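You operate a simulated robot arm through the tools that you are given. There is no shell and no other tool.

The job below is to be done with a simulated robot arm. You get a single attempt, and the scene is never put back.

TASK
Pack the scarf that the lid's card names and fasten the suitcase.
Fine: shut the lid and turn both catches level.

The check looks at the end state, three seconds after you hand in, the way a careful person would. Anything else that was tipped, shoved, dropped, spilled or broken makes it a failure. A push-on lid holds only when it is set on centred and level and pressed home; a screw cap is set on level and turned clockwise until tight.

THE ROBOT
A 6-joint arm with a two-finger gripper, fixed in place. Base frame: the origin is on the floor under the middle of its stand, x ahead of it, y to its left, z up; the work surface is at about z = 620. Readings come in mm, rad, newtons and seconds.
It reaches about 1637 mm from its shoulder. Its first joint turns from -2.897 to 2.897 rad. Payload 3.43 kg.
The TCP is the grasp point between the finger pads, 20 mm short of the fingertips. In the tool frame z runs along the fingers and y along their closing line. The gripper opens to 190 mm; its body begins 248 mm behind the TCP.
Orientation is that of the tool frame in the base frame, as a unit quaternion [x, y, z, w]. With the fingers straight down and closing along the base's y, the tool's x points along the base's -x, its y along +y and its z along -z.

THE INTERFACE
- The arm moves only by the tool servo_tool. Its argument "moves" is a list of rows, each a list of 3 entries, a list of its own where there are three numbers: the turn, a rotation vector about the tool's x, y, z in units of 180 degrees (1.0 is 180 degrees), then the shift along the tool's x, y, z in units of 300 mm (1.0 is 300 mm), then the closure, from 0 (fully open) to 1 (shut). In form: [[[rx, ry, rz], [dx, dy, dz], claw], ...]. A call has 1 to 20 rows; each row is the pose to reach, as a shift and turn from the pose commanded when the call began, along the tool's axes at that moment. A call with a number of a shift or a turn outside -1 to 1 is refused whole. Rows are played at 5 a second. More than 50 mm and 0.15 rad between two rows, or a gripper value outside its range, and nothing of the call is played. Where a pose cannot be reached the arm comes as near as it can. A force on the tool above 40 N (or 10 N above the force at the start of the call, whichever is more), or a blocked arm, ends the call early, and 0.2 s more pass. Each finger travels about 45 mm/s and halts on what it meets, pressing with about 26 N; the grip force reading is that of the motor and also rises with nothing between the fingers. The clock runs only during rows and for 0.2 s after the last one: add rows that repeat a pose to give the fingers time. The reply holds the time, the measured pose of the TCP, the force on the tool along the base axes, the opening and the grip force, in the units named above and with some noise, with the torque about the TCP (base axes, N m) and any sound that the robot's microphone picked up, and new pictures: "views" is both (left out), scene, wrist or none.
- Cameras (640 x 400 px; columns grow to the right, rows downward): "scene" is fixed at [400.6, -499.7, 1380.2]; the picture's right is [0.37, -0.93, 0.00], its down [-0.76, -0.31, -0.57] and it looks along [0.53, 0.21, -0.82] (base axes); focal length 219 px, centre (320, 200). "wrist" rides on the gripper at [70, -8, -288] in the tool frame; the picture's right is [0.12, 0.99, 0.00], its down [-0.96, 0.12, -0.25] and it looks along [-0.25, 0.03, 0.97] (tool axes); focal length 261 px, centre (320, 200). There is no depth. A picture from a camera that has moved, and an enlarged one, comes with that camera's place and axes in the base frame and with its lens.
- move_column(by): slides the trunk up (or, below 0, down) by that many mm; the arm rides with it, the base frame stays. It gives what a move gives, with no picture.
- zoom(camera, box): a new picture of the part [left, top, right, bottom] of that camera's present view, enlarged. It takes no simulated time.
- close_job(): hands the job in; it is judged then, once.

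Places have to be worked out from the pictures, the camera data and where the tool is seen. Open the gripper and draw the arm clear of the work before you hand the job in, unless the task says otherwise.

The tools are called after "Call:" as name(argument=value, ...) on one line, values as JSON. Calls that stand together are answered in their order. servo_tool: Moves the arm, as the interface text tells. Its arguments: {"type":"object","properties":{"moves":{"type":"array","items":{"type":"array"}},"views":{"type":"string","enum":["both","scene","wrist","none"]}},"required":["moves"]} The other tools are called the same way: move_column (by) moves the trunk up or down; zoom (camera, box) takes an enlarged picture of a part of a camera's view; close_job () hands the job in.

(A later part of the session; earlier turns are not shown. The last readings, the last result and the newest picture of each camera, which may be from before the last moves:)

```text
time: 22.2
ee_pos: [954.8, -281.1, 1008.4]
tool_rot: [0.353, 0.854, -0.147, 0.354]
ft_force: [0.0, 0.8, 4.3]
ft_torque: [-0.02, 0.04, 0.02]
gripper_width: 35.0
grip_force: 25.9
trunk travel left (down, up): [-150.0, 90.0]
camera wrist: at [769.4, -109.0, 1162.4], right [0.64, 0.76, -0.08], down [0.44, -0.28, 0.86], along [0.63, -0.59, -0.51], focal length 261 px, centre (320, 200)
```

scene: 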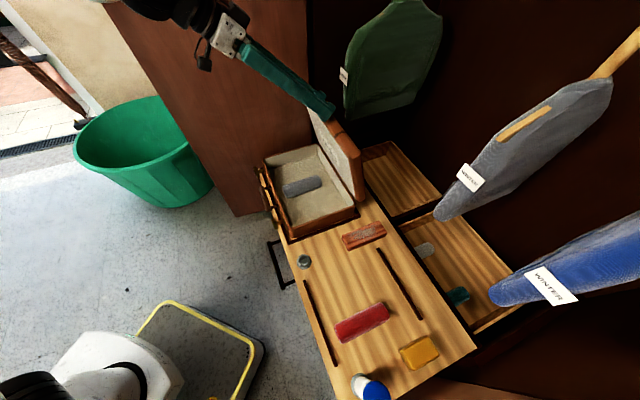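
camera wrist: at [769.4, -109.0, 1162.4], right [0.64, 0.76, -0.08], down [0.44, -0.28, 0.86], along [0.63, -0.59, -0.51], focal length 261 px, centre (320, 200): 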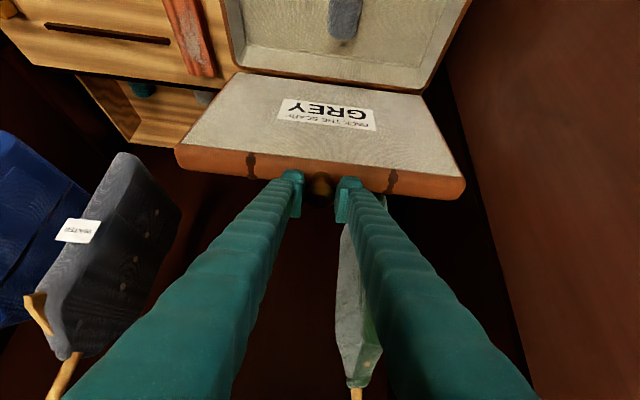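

Forces stay low (about 4 N), so the arc fits. I continue the swing to about half way with a slightly larger radius.

Call:
servo_tool(moves=[[[0, 0, 0], [0.0497, 0, -0.0389], 0.9], [[0, 0, 0], [0.1051, 0, -0.0693], 0.9], [[0, 0, 0], [0.1621, 0, -0.0962], 0.9], [[0, 0, 0], [0.2206, 0, -0.1197], 0.9], [[0, 0, 0], [0.2807, 0, -0.1393], 0.9], [[0, 0, 0], [0.3417, 0, -0.1555], 0.9], [[0, 0, 0], [0.4035, 0, -0.1678], 0.9], [[0, 0, 0], [0.4661, 0, -0.1763], 0.9], [[0, 0, 0], [0.5289, 0, -0.181], 0.9], [[0, 0, 0], [0.592, 0, -0.1819], 0.9], [[0, 0, 0], [0.592, 0, -0.1819], 0.9]], views="both")

```text
time: 24.6
ee_pos: [838.3, -166.0, 924.5]
tool_rot: [0.354, 0.854, -0.146, 0.353]
ft_force: [-5.6, 4.5, 8.9]
ft_torque: [-0.21, -0.2, 0.02]
gripper_width: 34.7
grip_force: 26.2
trunk travel left (down, up): [-150.0, 90.0]
camera wrist: at [653.7, 6.9, 1076.7], right [0.64, 0.76, -0.08], down [0.44, -0.28, 0.86], along [0.63, -0.59, -0.51], focal length 261 px, centre (320, 200)
```

scene: 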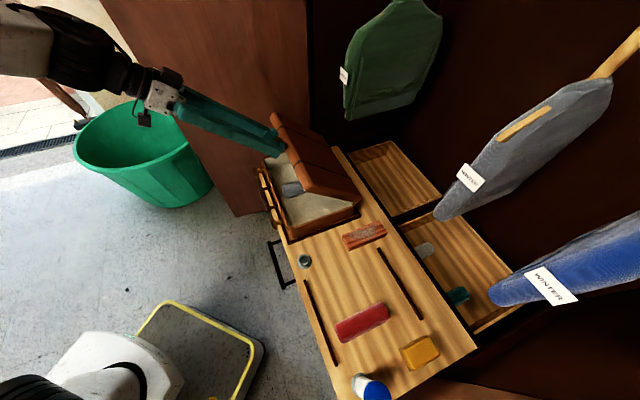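
wrist: 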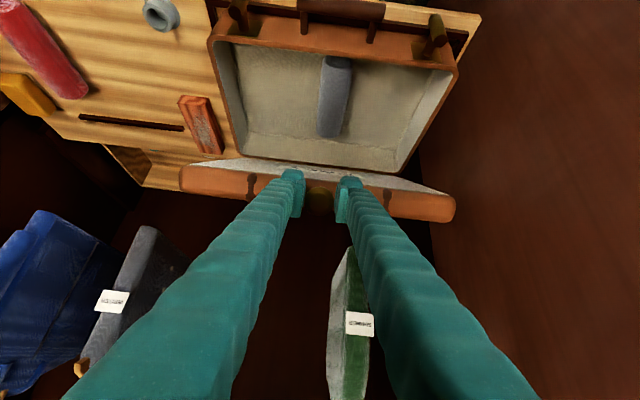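

The 11 N radial push says my arc is about 2 mm too tight; refitting gives a hinge near (p = 936, z = 697), R = 310.6. I continue down to about 13° open on that arc.

Call:
servo_tool(moves=[[[0, 0, 0], [0.0594, 0, -0.0047], 0.9], [[0, 0, 0], [0.1225, 0, 0.0009], 0.9], [[0, 0, 0], [0.185, 0, 0.0106], 0.9], [[0, 0, 0], [0.2465, 0, 0.024], 0.9], [[0, 0, 0], [0.3075, 0, 0.0412], 0.9], [[0, 0, 0], [0.3672, 0, 0.0622], 0.9], [[0, 0, 0], [0.4254, 0, 0.0865], 0.9], [[0, 0, 0], [0.4822, 0, 0.1145], 0.9], [[0, 0, 0], [0.4822, 0, 0.1145], 0.9]], views="both")

```text
time: 26.6
ee_pos: [782.7, -110.9, 794.2]
tool_rot: [0.354, 0.854, -0.147, 0.353]
ft_force: [-1.4, 1.7, 0.2]
ft_torque: [0.03, -0.07, -0.07]
gripper_width: 34.7
grip_force: 26.3
trunk travel left (down, up): [-150.0, 90.0]
camera wrist: at [598.2, 62.3, 948.8], right [0.64, 0.76, -0.08], down [0.44, -0.28, 0.86], along [0.63, -0.59, -0.51], focal length 261 px, centre (320, 200)
```

scene: 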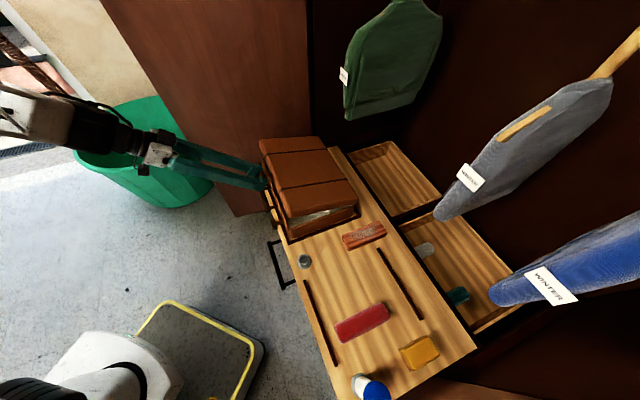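
wrist: 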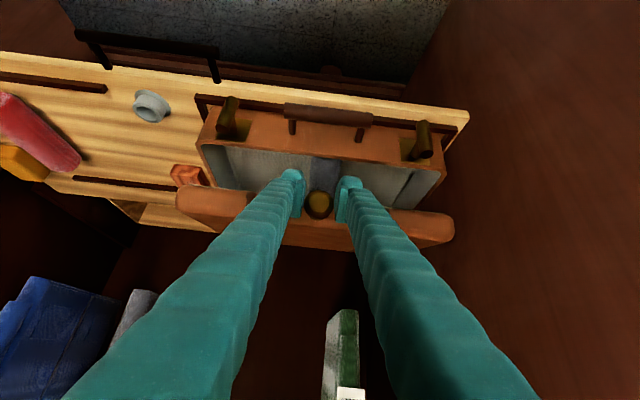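

Forces are near zero and the lid is about 13° open. I'll glance at the catches and rim before the final closing arc.

Call:
zoom(camera="wrist", box=[180, 80, 470, 240])

Call:
zoom(camera="scene", box=[240, 120, 370, 250])

```text
2.21 times, centred on (325, 160) of wrist
camera zoom: at [598.2, 62.3, 948.8], right [0.64, 0.76, -0.08], down [0.44, -0.28, 0.86], along [0.63, -0.59, -0.51], focal length 575 px, centre (309, 288)
```

zoom: 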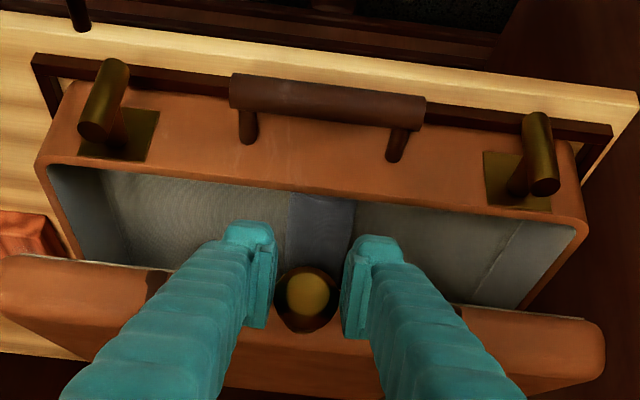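

```text
3.08 times, centred on (305, 185) of scene
camera zoom: at [400.6, -499.7, 1380.2], right [0.37, -0.93, 0.0], down [-0.76, -0.31, -0.57], along [0.53, 0.21, -0.82], focal length 674 px, centre (366, 246)
```

zoom: 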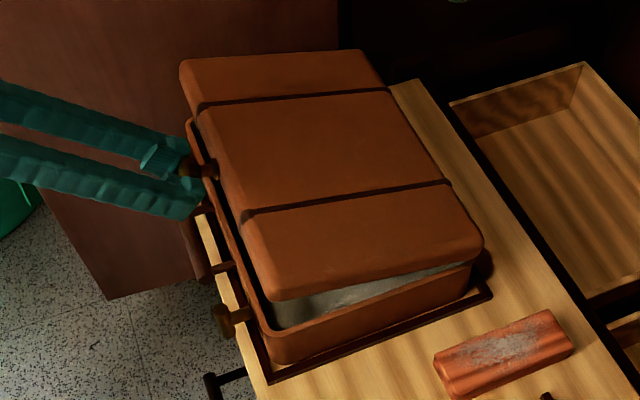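

The catches' brass plates, stems and vertical bars are clear of the fingers. I finish the arc down to nearly closed.

Call:
servo_tool(moves=[[[0, 0, 0], [0.0474, 0, 0.0266], 0.9], [[0, 0, 0], [0.0929, 0, 0.0556], 0.9], [[0, 0, 0], [0.1372, 0, 0.0872], 0.9], [[0, 0, 0], [0.1725, 0, 0.115], 0.9], [[0, 0, 0], [0.1725, 0, 0.115], 0.9]], views="both")

Call:
zoom(camera="scene", box=[240, 120, 370, 250])

Call:
zoom(camera="wrist", box=[180, 80, 470, 240])

```text
time: 27.8
ee_pos: [772.8, -102.3, 734.5]
tool_rot: [0.354, 0.854, -0.146, 0.354]
ft_force: [0.8, -2.8, -0.6]
ft_torque: [0.29, 0.24, -0.07]
gripper_width: 35.1
grip_force: 26.4
trunk travel left (down, up): [-150.0, 90.0]
camera wrist: at [588.8, 71.6, 888.4], right [0.64, 0.76, -0.08], down [0.44, -0.28, 0.85], along [0.63, -0.59, -0.51], focal length 261 px, centre (320, 200)
```

scene: 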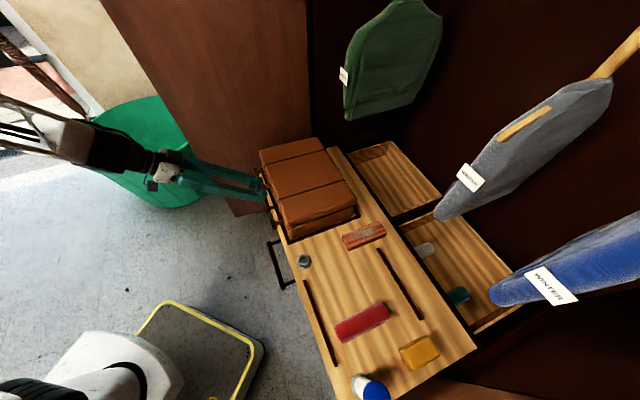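
wrist: 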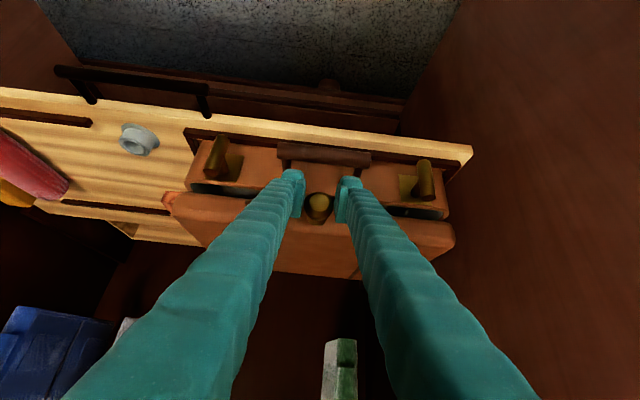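

```text
3.08 times, centred on (305, 185) of scene
camera zoom: at [400.6, -499.7, 1380.2], right [0.37, -0.93, 0.0], down [-0.76, -0.31, -0.57], along [0.53, 0.21, -0.82], focal length 674 px, centre (366, 246)
```

zoom: 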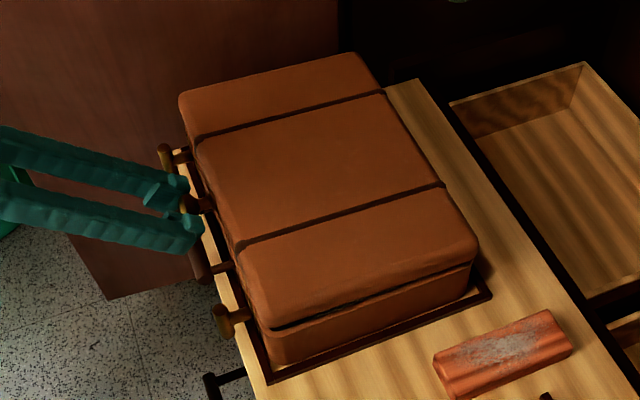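

```text
2.21 times, centred on (325, 160) of wrist
camera zoom: at [588.8, 71.6, 888.4], right [0.64, 0.76, -0.08], down [0.44, -0.28, 0.85], along [0.63, -0.59, -0.51], focal length 575 px, centre (309, 288)
```

zoom: 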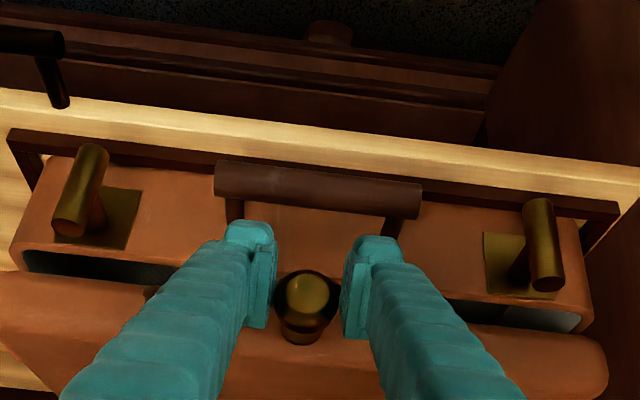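

A gap of roughly 15 mm remains at the front. I continue down in small steps, watching for the force that marks contact.

Call:
servo_tool(moves=[[[0, 0, 0], [0.012, 0, 0.01], 0.9], [[0, 0, 0], [0.023, 0, 0.02], 0.9], [[0, 0, 0], [0.0342, 0, 0.0295], 0.9], [[0, 0, 0], [0.0342, 0, 0.0295], 0.9]], views="none")

Call:
zoom(camera="scene", box=[240, 120, 370, 250])

Call:
zoom(camera="wrist", box=[180, 80, 470, 240])

```text
time: 28.8
ee_pos: [773.0, -101.7, 721.9]
tool_rot: [0.353, 0.854, -0.146, 0.353]
ft_force: [-4.1, -3.4, -0.1]
ft_torque: [-0.07, -0.12, -0.1]
gripper_width: 34.6
grip_force: 25.5
trunk travel left (down, up): [-150.0, 90.0]
```

```text
3.08 times, centred on (305, 185) of scene
camera zoom: at [400.6, -499.7, 1380.2], right [0.37, -0.93, 0.0], down [-0.76, -0.31, -0.57], along [0.53, 0.21, -0.82], focal length 674 px, centre (366, 246)
```

zoom: 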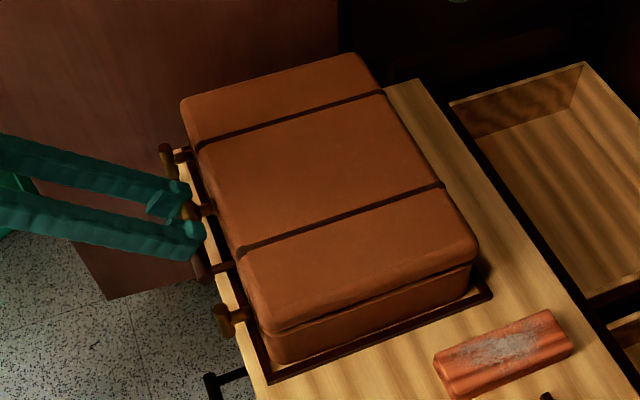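

```text
2.21 times, centred on (325, 160) of wrist
camera zoom: at [589.0, 72.2, 874.7], right [0.64, 0.76, -0.08], down [0.44, -0.28, 0.86], along [0.63, -0.59, -0.51], focal length 575 px, centre (309, 288)
```

zoom: 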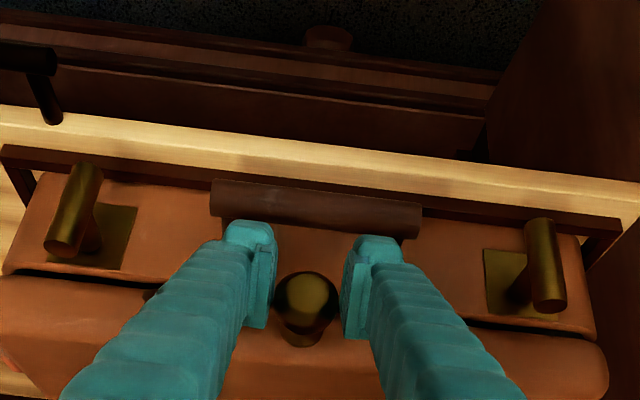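

Only a thin seam is left. I press down a few more millimetres until I feel contact.

Call:
servo_tool(moves=[[[0, 0, 0], [0.007, 0, 0.006], 0.9], [[0, 0, 0], [0.014, 0, 0.012], 0.9], [[0, 0, 0], [0.02, 0, 0.018], 0.9], [[0, 0, 0], [0.02, 0, 0.018], 0.9]], views="none")

Call:
zoom(camera="scene", box=[240, 120, 370, 250])

Call:
zoom(camera="wrist", box=[180, 80, 470, 240])

```text
time: 29.8
ee_pos: [774.5, -101.5, 712.4]
tool_rot: [0.353, 0.854, -0.146, 0.353]
ft_force: [0.4, -2.7, 8.5]
ft_torque: [-0.01, -0.01, 0.0]
gripper_width: 32.9
grip_force: 25.9
trunk travel left (down, up): [-150.0, 90.0]
```

```text
3.08 times, centred on (305, 185) of scene
camera zoom: at [400.6, -499.7, 1380.2], right [0.37, -0.93, 0.0], down [-0.76, -0.31, -0.57], along [0.53, 0.21, -0.82], focal length 674 px, centre (366, 246)
```

zoom: 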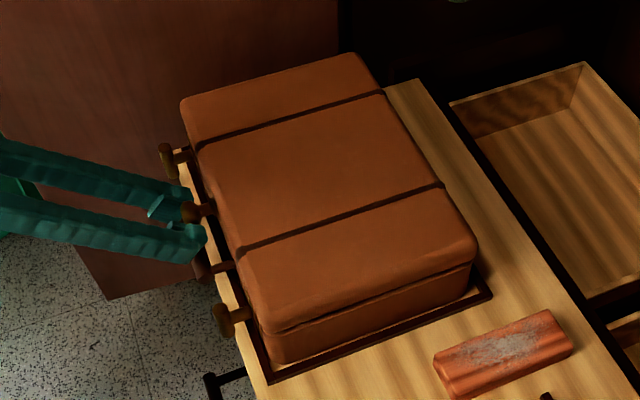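

```text
2.21 times, centred on (325, 160) of wrist
camera zoom: at [588.8, 72.5, 866.4], right [0.64, 0.76, -0.08], down [0.44, -0.28, 0.85], along [0.63, -0.59, -0.51], focal length 575 px, centre (309, 288)
```

zoom: 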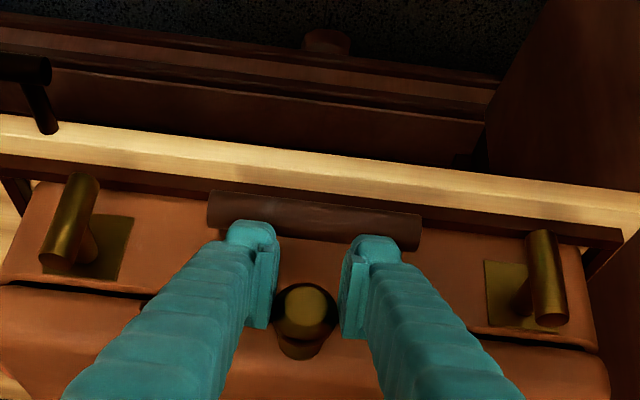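

Contact at about 8.5 N and the pads started to slip on the knob, so the lid is down. I'll release the knob and back off along the tool axis.

Call:
servo_tool(moves=[[[0, 0, 0], [-0.005, 0, -0.005], 0.8], [[0, 0, 0], [-0.005, 0, -0.005], 0.68], [[0, 0, 0], [-0.005, 0, -0.005], 0.66], [[0, 0, 0], [-0.005, 0, -0.005], 0.66], [[0, 0, 0], [-0.005, 0, -0.1], 0.66], [[0, 0, 0], [-0.005, 0, -0.22], 0.66], [[0, 0, 0], [-0.005, 0, -0.34], 0.66], [[0, 0, 0], [-0.005, 0, -0.4], 0.66], [[0, 0, 0], [-0.005, 0, -0.4], 0.66]], views="both")

Call:
zoom(camera="wrist", box=[190, 90, 450, 240])

Call:
zoom(camera="scene", box=[240, 120, 370, 250])

```text
time: 31.8
ee_pos: [712.8, -42.1, 800.5]
tool_rot: [0.354, 0.854, -0.146, 0.353]
ft_force: [0.3, 0.2, -0.1]
ft_torque: [0.02, 0.03, 0.0]
gripper_width: 64.5
grip_force: 0.0
trunk travel left (down, up): [-150.0, 90.0]
camera wrist: at [529.9, 130.6, 953.4], right [0.64, 0.76, -0.08], down [0.44, -0.28, 0.86], along [0.63, -0.59, -0.51], focal length 261 px, centre (320, 200)
```

scene: 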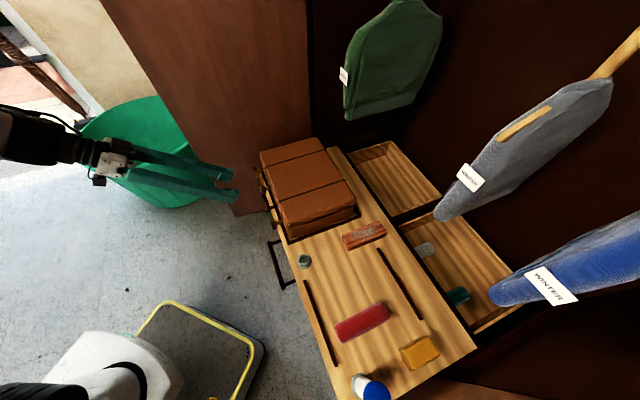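
wrist: 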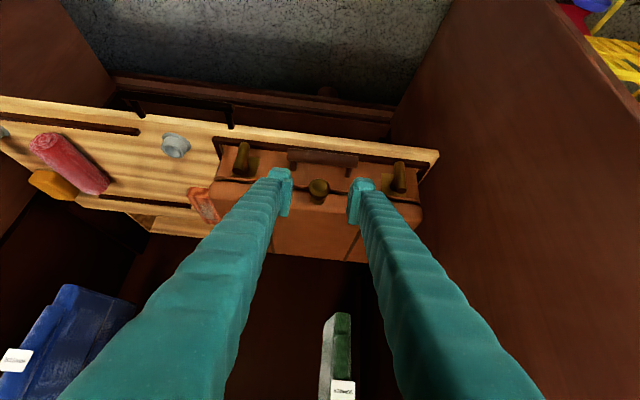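

```text
2.46 times, centred on (320, 165) of wrist
camera zoom: at [529.9, 130.6, 953.4], right [0.64, 0.76, -0.08], down [0.44, -0.28, 0.86], along [0.63, -0.59, -0.51], focal length 642 px, centre (320, 286)
```

zoom: 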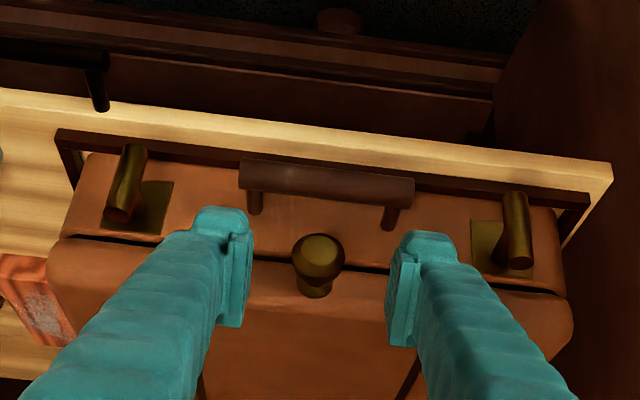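

```text
3.08 times, centred on (305, 185) of scene
camera zoom: at [400.6, -499.7, 1380.2], right [0.37, -0.93, 0.0], down [-0.76, -0.31, -0.57], along [0.53, 0.21, -0.82], focal length 674 px, centre (366, 246)
```

zoom: 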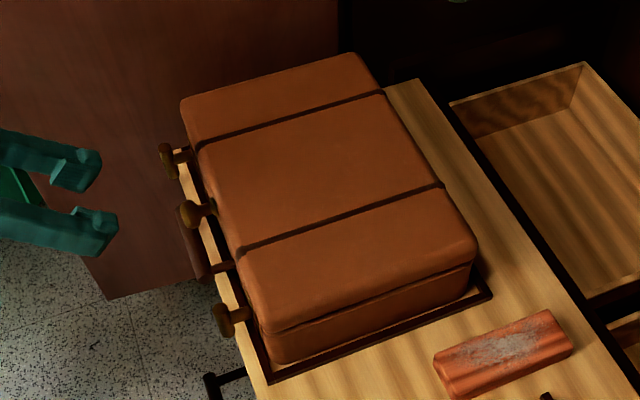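

The lid sits down with a fine seam. Now I'll zoom on the catches from both cameras to fix their exact positions.

Call:
zoom(camera="scene", box=[255, 155, 305, 245])

Call:
zoom(camera="wrist", box=[210, 130, 290, 190])

Call:
zoom(camera="wrist", box=[360, 140, 450, 210])

```text
4.44 times, centred on (280, 200) of scene
camera zoom: at [400.6, -499.7, 1380.2], right [0.37, -0.93, 0.0], down [-0.76, -0.31, -0.57], along [0.53, 0.21, -0.82], focal length 973 px, centre (498, 200)
```

zoom: 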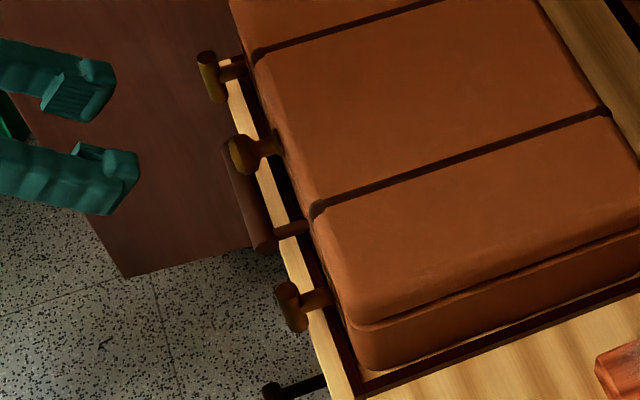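

```text
6.67 times, centred on (250, 160) of wrist
camera zoom: at [529.9, 130.6, 953.4], right [0.64, 0.76, -0.08], down [0.44, -0.28, 0.86], along [0.63, -0.59, -0.51], focal length 1738 px, centre (787, 467)
```

zoom: 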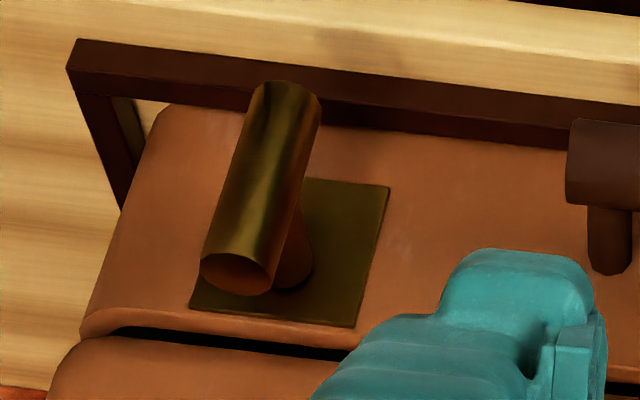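

```text
5.71 times, centred on (405, 175) of wrist
camera zoom: at [529.9, 130.6, 953.4], right [0.64, 0.76, -0.08], down [0.44, -0.28, 0.86], along [0.63, -0.59, -0.51], focal length 1489 px, centre (-166, 343)
```

zoom: 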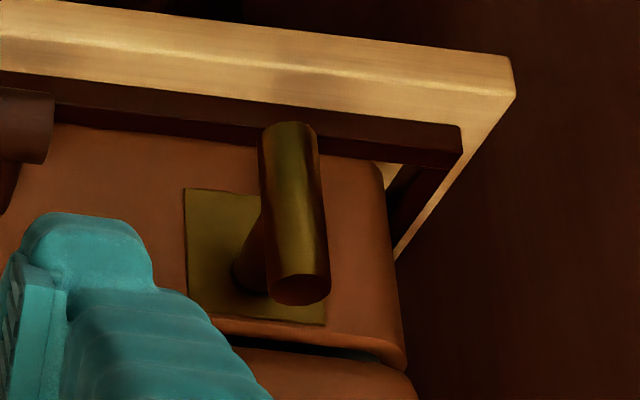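

Near catch: axis about q = 340.5, z ≈ 677, bar centre p ≈ 636, roughly 58 mm long and vertical; far catch: q ≈ 612. I'll bring the tool horizontal (pointing at the case front) at a standoff before the near catch, checking that the arm can reach that pose.

Call:
servo_tool(moves=[[[0, 0, 0], [0, -0.03, -0.06], 0.66], [[0, -0.03, 0], [0.03, -0.1, -0.06], 0.66], [[0, -0.07, 0], [0.08, -0.2, -0.02], 0.66], [[0, -0.11, 0], [0.14, -0.3, 0.03], 0.66], [[0, -0.15, 0], [0.2, -0.38, 0.08], 0.66], [[0, -0.19, 0], [0.26, -0.43, 0.12], 0.66], [[0, -0.225, 0], [0.31, -0.4457, 0.155], 0.66], [[0, -0.25, 0], [0.34, -0.4457, 0.1807], 0.66], [[0, -0.25, 0], [0.34, -0.4457, 0.1807], 0.66]], views="both")

```text
time: 33.8
ee_pos: [713.1, -19.4, 817.7]
tool_rot: [0.271, 0.683, -0.301, 0.608]
ft_force: [0.8, -0.2, 0.4]
ft_torque: [0.01, 0.01, 0.05]
gripper_width: 64.5
grip_force: 0.1
out of reach, approached as far as the arm can: row 3, 4, 5, 6, 7, 8, 9
trunk travel left (down, up): [-150.0, 90.0]
camera wrist: at [507.0, 187.8, 770.8], right [0.72, 0.67, -0.2], down [0.03, 0.26, 0.97], along [0.7, -0.7, 0.16], focal length 261 px, centre (320, 200)
```

scene: 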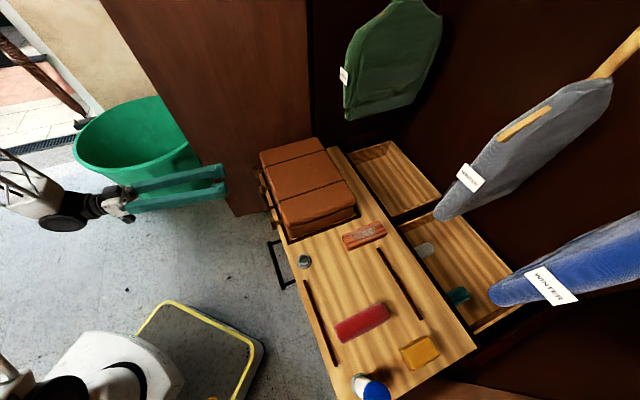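
wrist: 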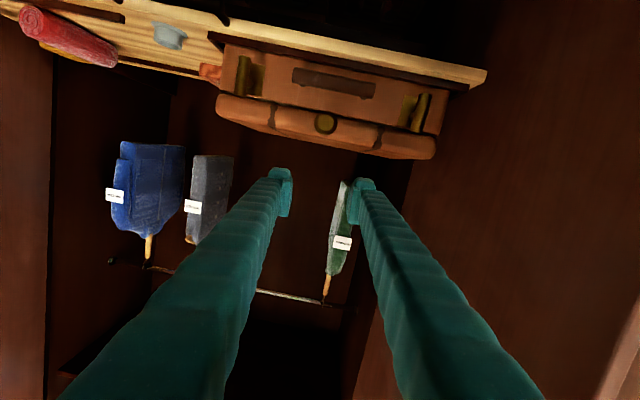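

The horizontal pose at that spot is out of reach, so the arm stopped short at z≈818. The new angle does show the case front nicely; let me zoom in on it.

Call:
zoom(camera="wrist", box=[200, 30, 460, 170])

Call:
zoom(camera="wrist", box=[215, 40, 295, 110])

```text
2.46 times, centred on (330, 100) of wrist
camera zoom: at [507.0, 187.8, 770.8], right [0.72, 0.67, -0.2], down [0.03, 0.26, 0.97], along [0.7, -0.7, 0.16], focal length 642 px, centre (295, 446)
```

zoom: 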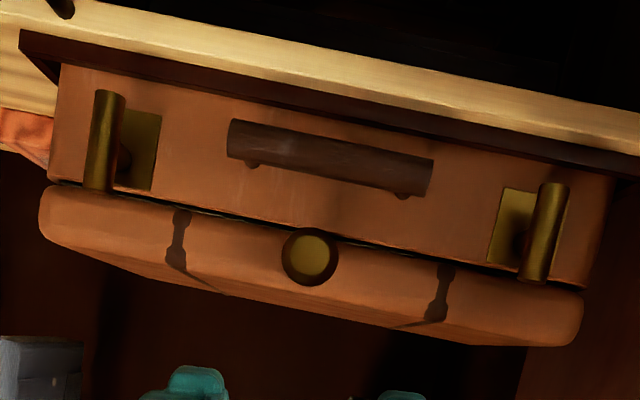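

```text
5.71 times, centred on (255, 75) of wrist
camera zoom: at [507.0, 187.8, 770.8], right [0.72, 0.67, -0.2], down [0.03, 0.26, 0.97], along [0.7, -0.7, 0.16], focal length 1489 px, centre (691, 914)
```

zoom: 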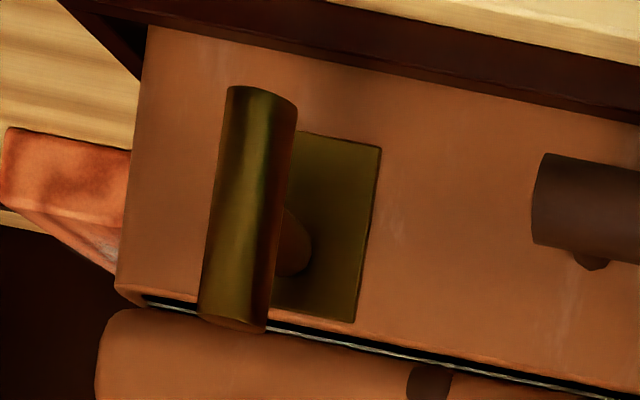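

The lid is down with a thin seam. Since horizontal poses don't reach, I'll use a vertical tool instead: nudge each catch bar's top sideways, then press it level with closed fingertips. First a zero-shift call to learn which pose is now the commanded one.

Call:
servo_tool(moves=[[[0, 0, 0], [0, 0, 0], 0.66]], views="none")

```text
time: 34.2
ee_pos: [713.4, -19.8, 818.8]
tool_rot: [0.271, 0.683, -0.301, 0.608]
ft_force: [0.4, -0.1, 0.1]
ft_torque: [0.0, 0.0, 0.03]
gripper_width: 64.4
grip_force: 0.1
trunk travel left (down, up): [-150.0, 90.0]
```

The commanded pose was clipped to where it stopped. I'll turn the tool back to vertical, close the fingers and move above the lid's front centre so I can press the lid home.

Call:
servo_tool(moves=[[[-0.0027, 0.0395, 0.0006], [-0.0259, -0.0034, 0.0482], 0.8], [[-0.0053, 0.0789, 0.0013], [-0.0519, -0.0069, 0.0965], 0.9], [[-0.008, 0.1184, 0.0019], [-0.0778, -0.0103, 0.1447], 1.0], [[-0.0106, 0.1579, 0.0026], [-0.1038, -0.0138, 0.1929], 1.0], [[-0.0133, 0.1973, 0.0032], [-0.1297, -0.0172, 0.2411], 1.0], [[-0.0159, 0.2368, 0.0039], [-0.1557, -0.0207, 0.2894], 1.0], [[-0.0186, 0.2763, 0.0045], [-0.1816, -0.0241, 0.3376], 1.0], [[-0.0212, 0.3157, 0.0051], [-0.2075, -0.0275, 0.3858], 1.0], [[-0.0239, 0.3552, 0.0058], [-0.2335, -0.031, 0.434], 1.0], [[-0.0265, 0.3947, 0.0064], [-0.2594, -0.0344, 0.4823], 1.0], [[-0.0292, 0.4341, 0.0071], [-0.2854, -0.0379, 0.5305], 1.0], [[-0.0318, 0.4736, 0.0077], [-0.3113, -0.0413, 0.5787], 1.0], [[-0.0318, 0.4736, 0.0077], [-0.3113, -0.0413, 0.5787], 1.0]], views="both")

```text
time: 37.0
ee_pos: [830.9, -163.1, 896.2]
tool_rot: [0.382, 0.924, 0.0, -0.002]
ft_force: [-0.4, -0.2, -0.8]
ft_torque: [0.01, 0.04, -0.04]
gripper_width: 0.0
grip_force: 25.8
trunk travel left (down, up): [-150.0, 90.0]
camera wrist: at [776.0, -119.4, 1183.1], right [0.62, 0.79, 0.0], down [0.76, -0.6, 0.24], along [0.19, -0.15, -0.97], focal length 261 px, centre (320, 200)
```

scene: 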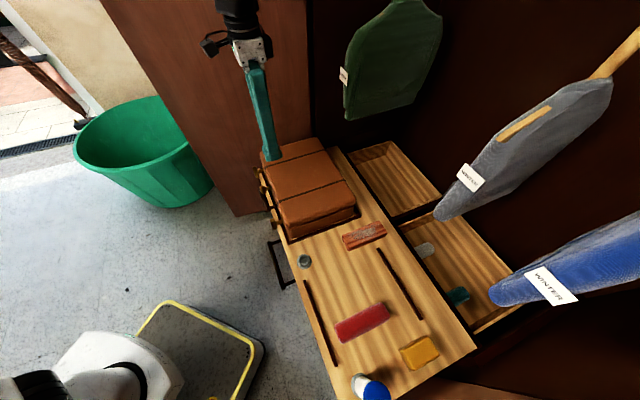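
wrist: 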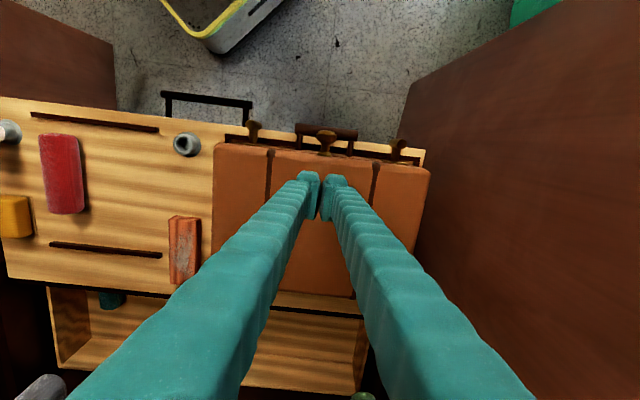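

Tool is vertical with fists closed over the lid's front edge centre. I'll zoom to recheck catches from above, then lower onto the lid.

Call:
zoom(camera="wrist", box=[200, 100, 450, 220])

Call:
servo_tool(moves=[[[0, 0, 0], [0, 0, 0.1], 1.0], [[0, 0, 0], [0, 0, 0.22], 1.0], [[0, 0, 0], [0, 0, 0.33], 1.0], [[0, 0, 0], [0, 0, 0.4], 1.0], [[0, 0, 0], [0, 0, 0.4], 1.0]], views="scene")

```text
2.56 times, centred on (325, 160) of wrist
camera zoom: at [776.0, -119.4, 1183.1], right [0.62, 0.79, 0.0], down [0.76, -0.6, 0.24], along [0.19, -0.15, -0.97], focal length 667 px, centre (307, 302)
```

zoom: 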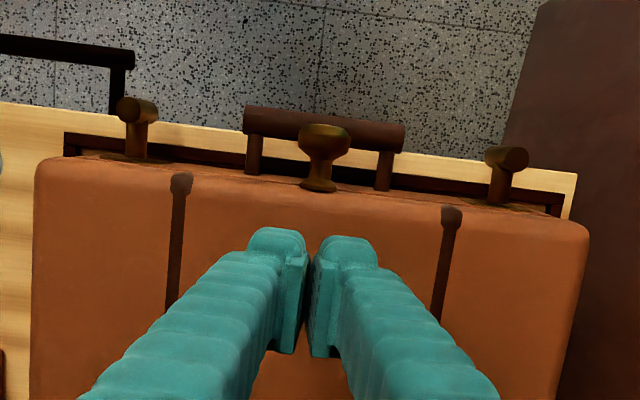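

```text
time: 38.2
ee_pos: [829.3, -163.2, 778.0]
tool_rot: [0.382, 0.924, 0.0, -0.001]
ft_force: [-0.2, 0.1, 0.0]
ft_torque: [0.01, 0.0, -0.01]
gripper_width: 0.3
grip_force: 26.3
trunk travel left (down, up): [-150.0, 90.0]
```

scene: 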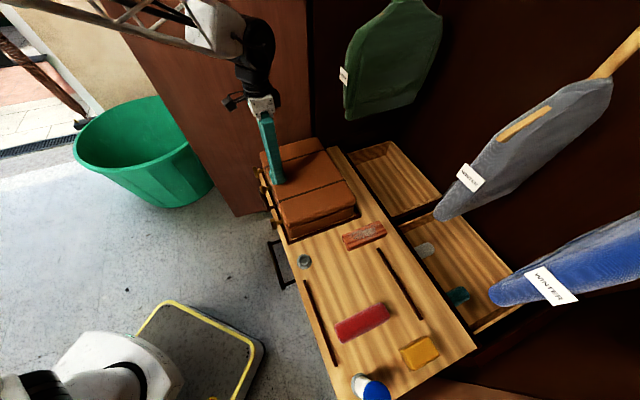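

Tips are about 20 mm above the lid with no contact. I'll lower slowly in 3–4 mm rows until the force rises.

Call:
servo_tool(moves=[[[0, 0, 0], [0, 0, 0.015], 1.0], [[0, 0, 0], [0, 0, 0.03], 1.0], [[0, 0, 0], [0, 0, 0.04], 1.0], [[0, 0, 0], [0, 0, 0.05], 1.0], [[0, 0, 0], [0, 0, 0.06], 1.0], [[0, 0, 0], [0, 0, 0.06], 1.0]], views="none")

```text
time: 39.6
ee_pos: [829.9, -162.4, 760.5]
tool_rot: [0.382, 0.924, 0.0, 0.001]
ft_force: [-5.2, -2.1, 31.2]
ft_torque: [-0.08, 0.11, 0.07]
gripper_width: 6.0
grip_force: 26.4
trunk travel left (down, up): [-150.0, 90.0]
```

31 N at tip height ≈740 — the lid is firmly down. I'll lift off and check the seam.

Call:
servo_tool(moves=[[[0, 0, 0], [0, 0, -0.05], 1.0], [[0, 0, 0], [0, 0, -0.15], 1.0], [[0, 0, 0], [0, 0, -0.2], 1.0], [[0, 0, 0], [0, 0, -0.2], 1.0]], views="both")

Call:
zoom(camera="scene", box=[255, 155, 365, 245])

```text
time: 40.6
ee_pos: [829.8, -161.6, 816.3]
tool_rot: [0.382, 0.924, 0.0, 0.0]
ft_force: [0.7, 0.0, 0.3]
ft_torque: [0.03, -0.02, -0.04]
gripper_width: 0.1
grip_force: 25.4
trunk travel left (down, up): [-150.0, 90.0]
camera wrist: at [774.9, -119.1, 1104.1], right [0.62, 0.79, 0.0], down [0.76, -0.6, 0.25], along [0.19, -0.15, -0.97], focal length 261 px, centre (320, 200)
```

scene: 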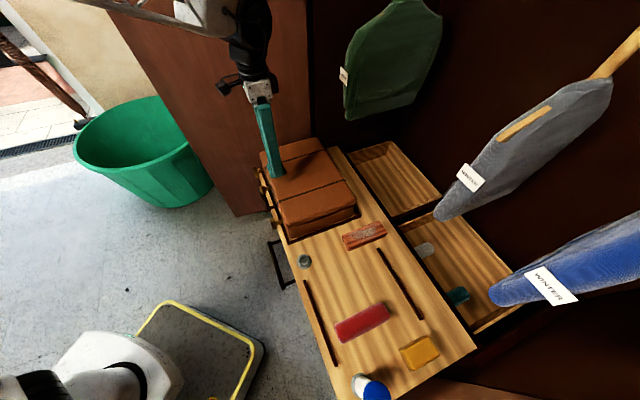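
wrist: 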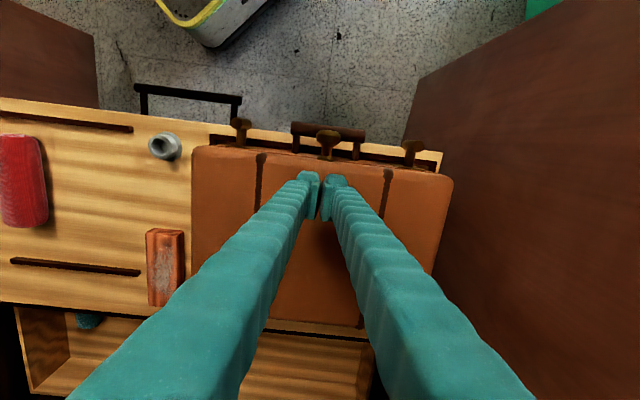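

```text
4.44 times, centred on (310, 200) of scene
camera zoom: at [400.6, -499.7, 1380.2], right [0.37, -0.93, 0.0], down [-0.76, -0.31, -0.57], along [0.53, 0.21, -0.82], focal length 973 px, centre (364, 200)
```

zoom: 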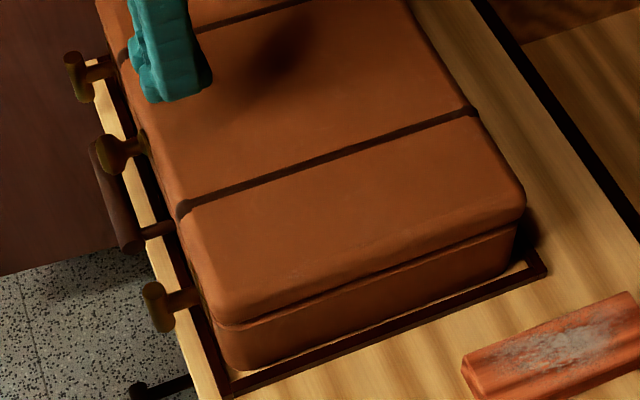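

The lid is shut. Next I move over the near catch (q ≈ 340, p ≈ 632) with about 60 mm opening so the fingers straddle the bar, and look before descending.

Call:
servo_tool(moves=[[[0, 0, 0], [0.06, -0.1, 0], 0.9], [[0, 0, 0], [0.12, -0.23, 0], 0.8], [[0, 0, 0], [0.18, -0.36, 0], 0.684], [[0, 0, 0], [0.23, -0.44, 0], 0.684], [[0, 0, 0], [0.23, -0.44, 0], 0.684], [[0, 0, 0], [0.23, -0.44, 0], 0.684]], views="both")

Call:
zoom(camera="wrist", box=[220, 120, 420, 245])

Call:
zoom(camera="scene", box=[240, 155, 330, 245])

```text
time: 42.0
ee_pos: [687.9, -207.1, 818.2]
tool_rot: [0.381, 0.924, 0.0, -0.001]
ft_force: [0.5, 0.1, 0.1]
ft_torque: [-0.02, -0.06, 0.04]
gripper_width: 60.3
grip_force: 0.0
trunk travel left (down, up): [-150.0, 90.0]
camera wrist: at [632.8, -163.1, 1106.1], right [0.62, 0.79, 0.0], down [0.76, -0.6, 0.25], along [0.19, -0.15, -0.97], focal length 261 px, centre (320, 200)
```

scene: 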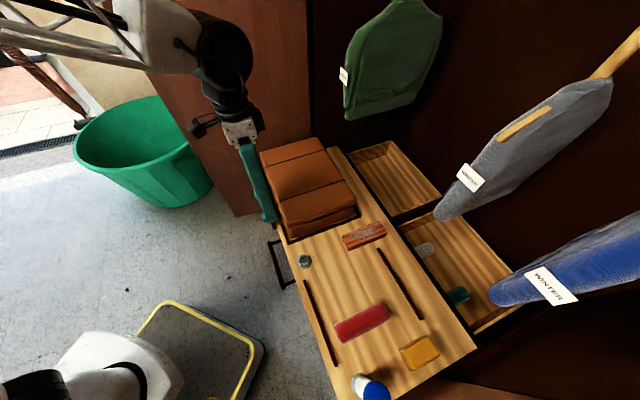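
wrist: 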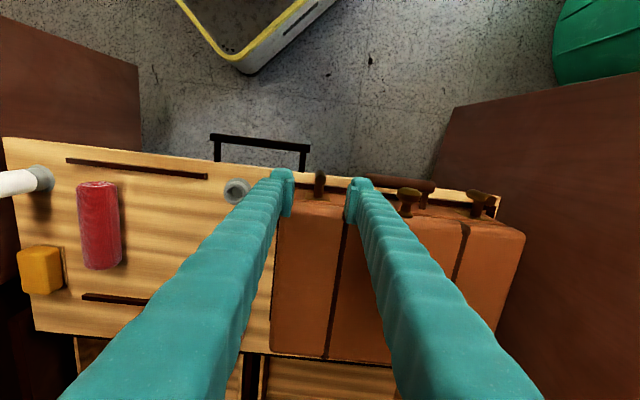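

```text
3.20 times, centred on (320, 182) of wrist
camera zoom: at [632.8, -163.1, 1106.1], right [0.62, 0.79, 0.0], down [0.76, -0.6, 0.25], along [0.19, -0.15, -0.97], focal length 834 px, centre (320, 256)
```

zoom: 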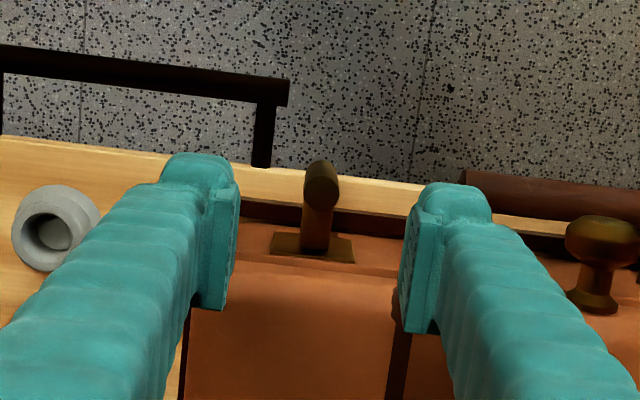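

```text
4.44 times, centred on (285, 200) of scene
camera zoom: at [400.6, -499.7, 1380.2], right [0.37, -0.93, 0.0], down [-0.76, -0.31, -0.57], along [0.53, 0.21, -0.82], focal length 973 px, centre (476, 200)
```

zoom: 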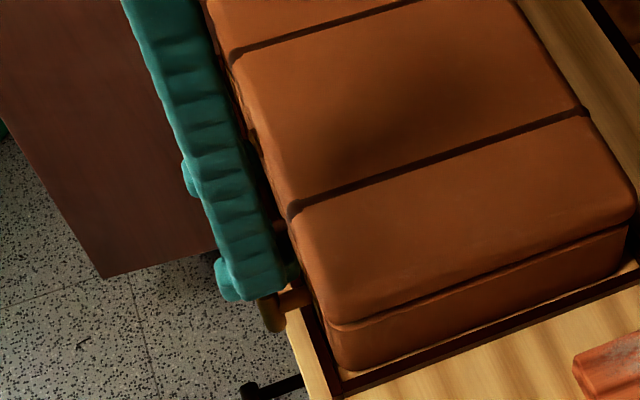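

The near bar is centred between the fingers. I descend until the tips reach z ≈ 693, overlapping the bar's top by about 13 mm.

Call:
servo_tool(moves=[[[0, 0, 0], [0, 0, 0.1], 0.684], [[0, 0, 0], [0, 0, 0.2], 0.684], [[0, 0, 0], [0, 0, 0.3], 0.684], [[0, 0, 0], [0, 0, 0.35], 0.684], [[0, 0, 0], [0, 0, 0.35], 0.684]], views="scene")

Call:
zoom(camera="wrist", box=[220, 120, 420, 245])

Call:
zoom(camera="scene", box=[240, 175, 310, 245])

```text
time: 43.2
ee_pos: [689.7, -205.8, 713.2]
tool_rot: [0.381, 0.924, 0.0, -0.001]
ft_force: [-0.3, 0.2, -0.3]
ft_torque: [-0.01, -0.01, 0.01]
gripper_width: 60.0
grip_force: 0.0
trunk travel left (down, up): [-150.0, 90.0]
```

scene: 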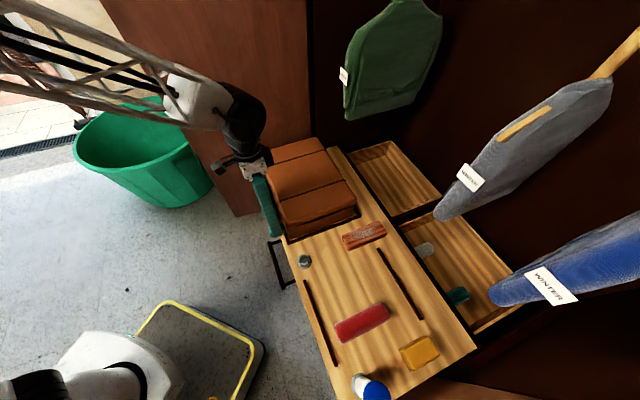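

```text
3.20 times, centred on (320, 182) of wrist
camera zoom: at [633.8, -162.6, 1000.4], right [0.62, 0.79, 0.0], down [0.76, -0.6, 0.25], along [0.19, -0.15, -0.97], focal length 834 px, centre (320, 256)
```

zoom: 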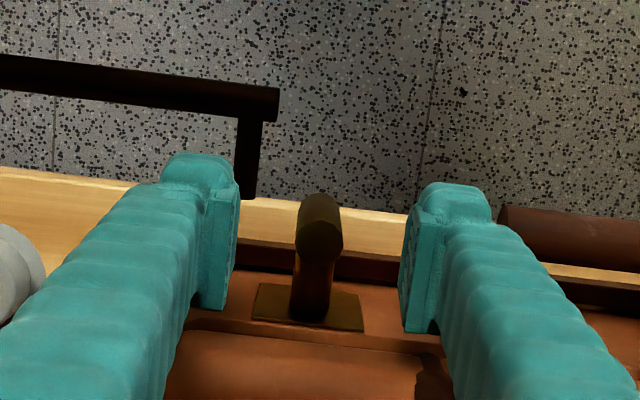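

```text
5.71 times, centred on (275, 210) of scene
camera zoom: at [400.6, -499.7, 1380.2], right [0.37, -0.93, 0.0], down [-0.76, -0.31, -0.57], along [0.53, 0.21, -0.82], focal length 1251 px, centre (577, 143)
```

zoom: 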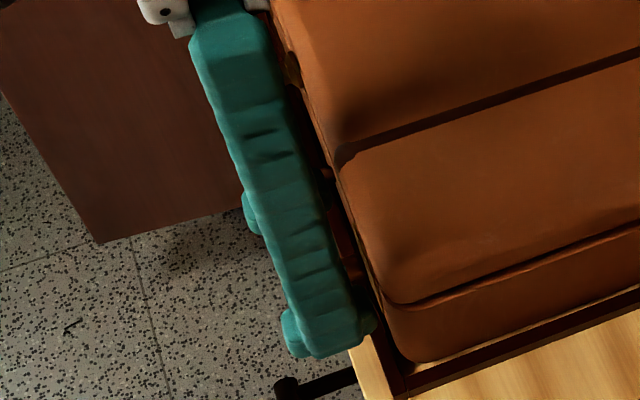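

The bar (16 mm thick) stands between the pads. I narrow the gap to 40 mm and shift toward −q so the inner finger starts pushing the bar's top outward, checking force.

Call:
servo_tool(moves=[[[0, 0, 0], [0, 0, 0], 0.79], [[0, 0, 0], [0, 0, 0], 0.79], [[0, 0, 0], [0, -0.02, 0], 0.79], [[0, 0, 0], [0, -0.04, 0], 0.79], [[0, 0, 0], [0, -0.055, 0], 0.79], [[0, 0, 0], [0, -0.07, 0], 0.79], [[0, 0, 0], [0, -0.07, 0], 0.79]], views="none")

Call:
zoom(camera="wrist", box=[220, 120, 420, 245])

```text
time: 44.8
ee_pos: [674.3, -221.1, 713.4]
tool_rot: [0.382, 0.924, 0.001, -0.001]
ft_force: [-0.4, -0.1, 0.6]
ft_torque: [0.01, -0.01, 0.0]
gripper_width: 40.5
grip_force: 0.3
trunk travel left (down, up): [-150.0, 90.0]
```

```text
3.20 times, centred on (320, 182) of wrist
camera zoom: at [619.1, -178.3, 1000.8], right [0.62, 0.79, 0.0], down [0.76, -0.6, 0.25], along [0.19, -0.15, -0.97], focal length 834 px, centre (320, 256)
```

zoom: 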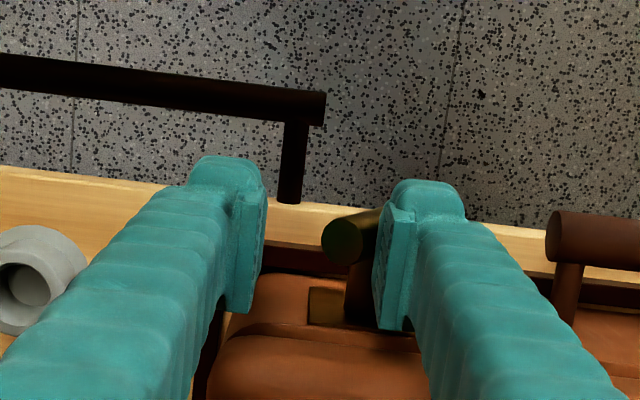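

The bar turned easily, with almost no force. I continue pushing outward a further 18 mm.

Call:
servo_tool(moves=[[[0, 0, 0], [0, -0.015, 0], 0.79], [[0, 0, 0], [0, -0.03, 0], 0.79], [[0, 0, 0], [0, -0.045, 0], 0.79], [[0, 0, 0], [0, -0.06, 0], 0.79], [[0, 0, 0], [0, -0.06, 0], 0.79]], views="none")

Call:
zoom(camera="wrist", box=[220, 120, 420, 245])

```text
time: 46.0
ee_pos: [662.2, -233.9, 714.0]
tool_rot: [0.382, 0.924, 0.0, -0.001]
ft_force: [0.4, -0.8, 0.6]
ft_torque: [0.02, -0.03, -0.02]
gripper_width: 40.2
grip_force: 0.4
trunk travel left (down, up): [-150.0, 90.0]
```

```text
3.20 times, centred on (320, 182) of wrist
camera zoom: at [607.0, -190.9, 1000.7], right [0.62, 0.79, 0.0], down [0.76, -0.6, 0.25], along [0.19, -0.15, -0.97], focal length 834 px, centre (320, 256)
```

zoom: 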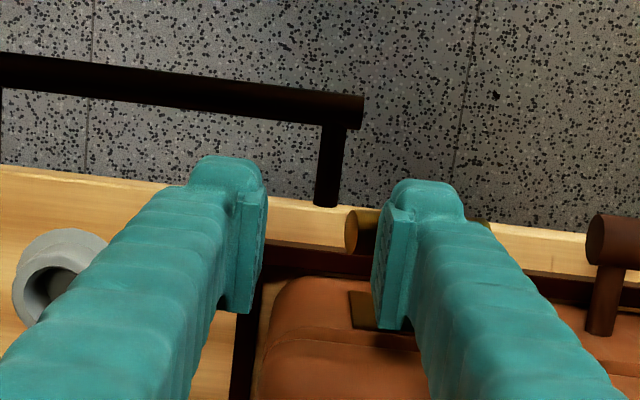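

The bar now lies nearly flat under the right finger. I raise clear and look at how level it is.

Call:
servo_tool(moves=[[[0, 0, 0], [0, 0, -0.05], 0.79], [[0, 0, 0], [0, 0, -0.15], 0.79], [[0, 0, 0], [0, 0, -0.28], 0.79], [[0, 0, 0], [0, 0.1, -0.35], 0.7], [[0, 0, 0], [0, 0.13, -0.35], 0.684], [[0, 0, 0], [0, 0.13, -0.35], 0.684]], views="both")

Call:
zoom(camera="wrist", box=[250, 130, 390, 220])

Call:
zoom(camera="scene", box=[240, 175, 310, 245])

```text
time: 47.4
ee_pos: [690.1, -207.0, 819.4]
tool_rot: [0.381, 0.924, 0.0, -0.001]
ft_force: [0.0, -0.7, -0.2]
ft_torque: [0.01, -0.01, 0.0]
gripper_width: 59.9
grip_force: 0.2
trunk travel left (down, up): [-150.0, 90.0]
camera wrist: at [635.2, -163.2, 1106.5], right [0.62, 0.79, 0.0], down [0.76, -0.6, 0.25], along [0.19, -0.15, -0.97], focal length 261 px, centre (320, 200)
```

scene: 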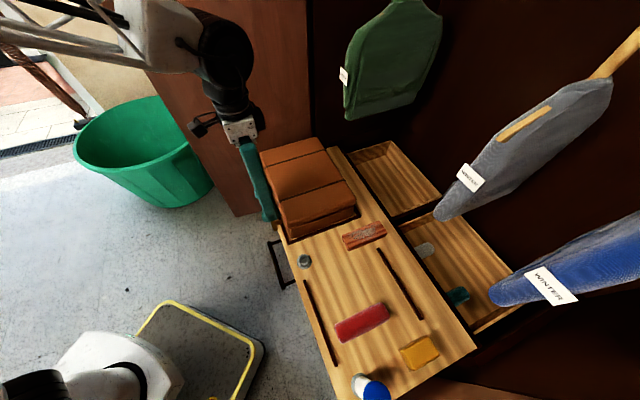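
wrist: 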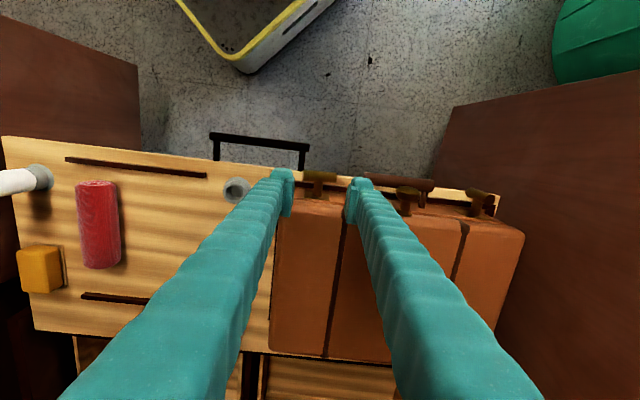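

```text
4.44 times, centred on (320, 175) of wrist
camera zoom: at [635.2, -163.2, 1106.5], right [0.62, 0.79, 0.0], down [0.76, -0.6, 0.25], along [0.19, -0.15, -0.97], focal length 1158 px, centre (320, 311)
```

zoom: 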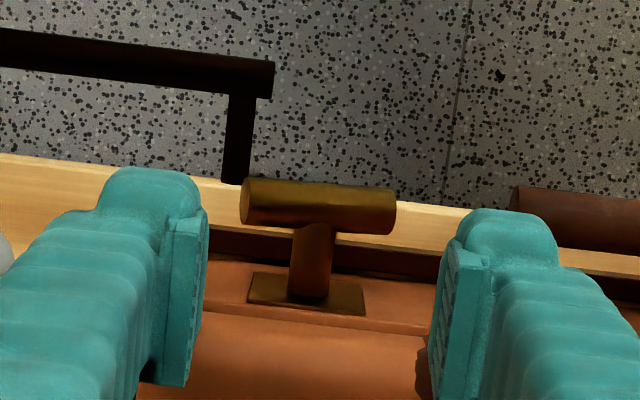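

```text
5.71 times, centred on (275, 210) of scene
camera zoom: at [400.6, -499.7, 1380.2], right [0.37, -0.93, 0.0], down [-0.76, -0.31, -0.57], along [0.53, 0.21, -0.82], focal length 1251 px, centre (577, 143)
```

zoom: 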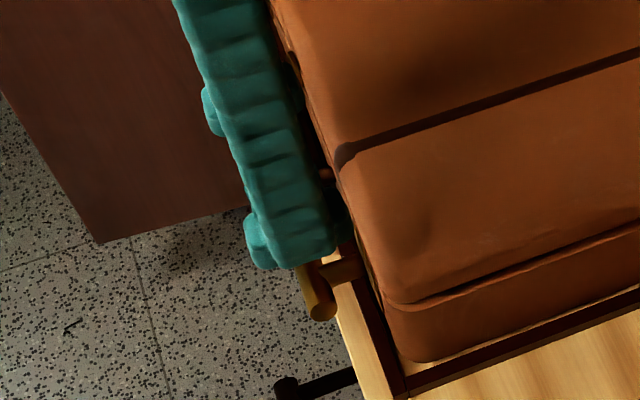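

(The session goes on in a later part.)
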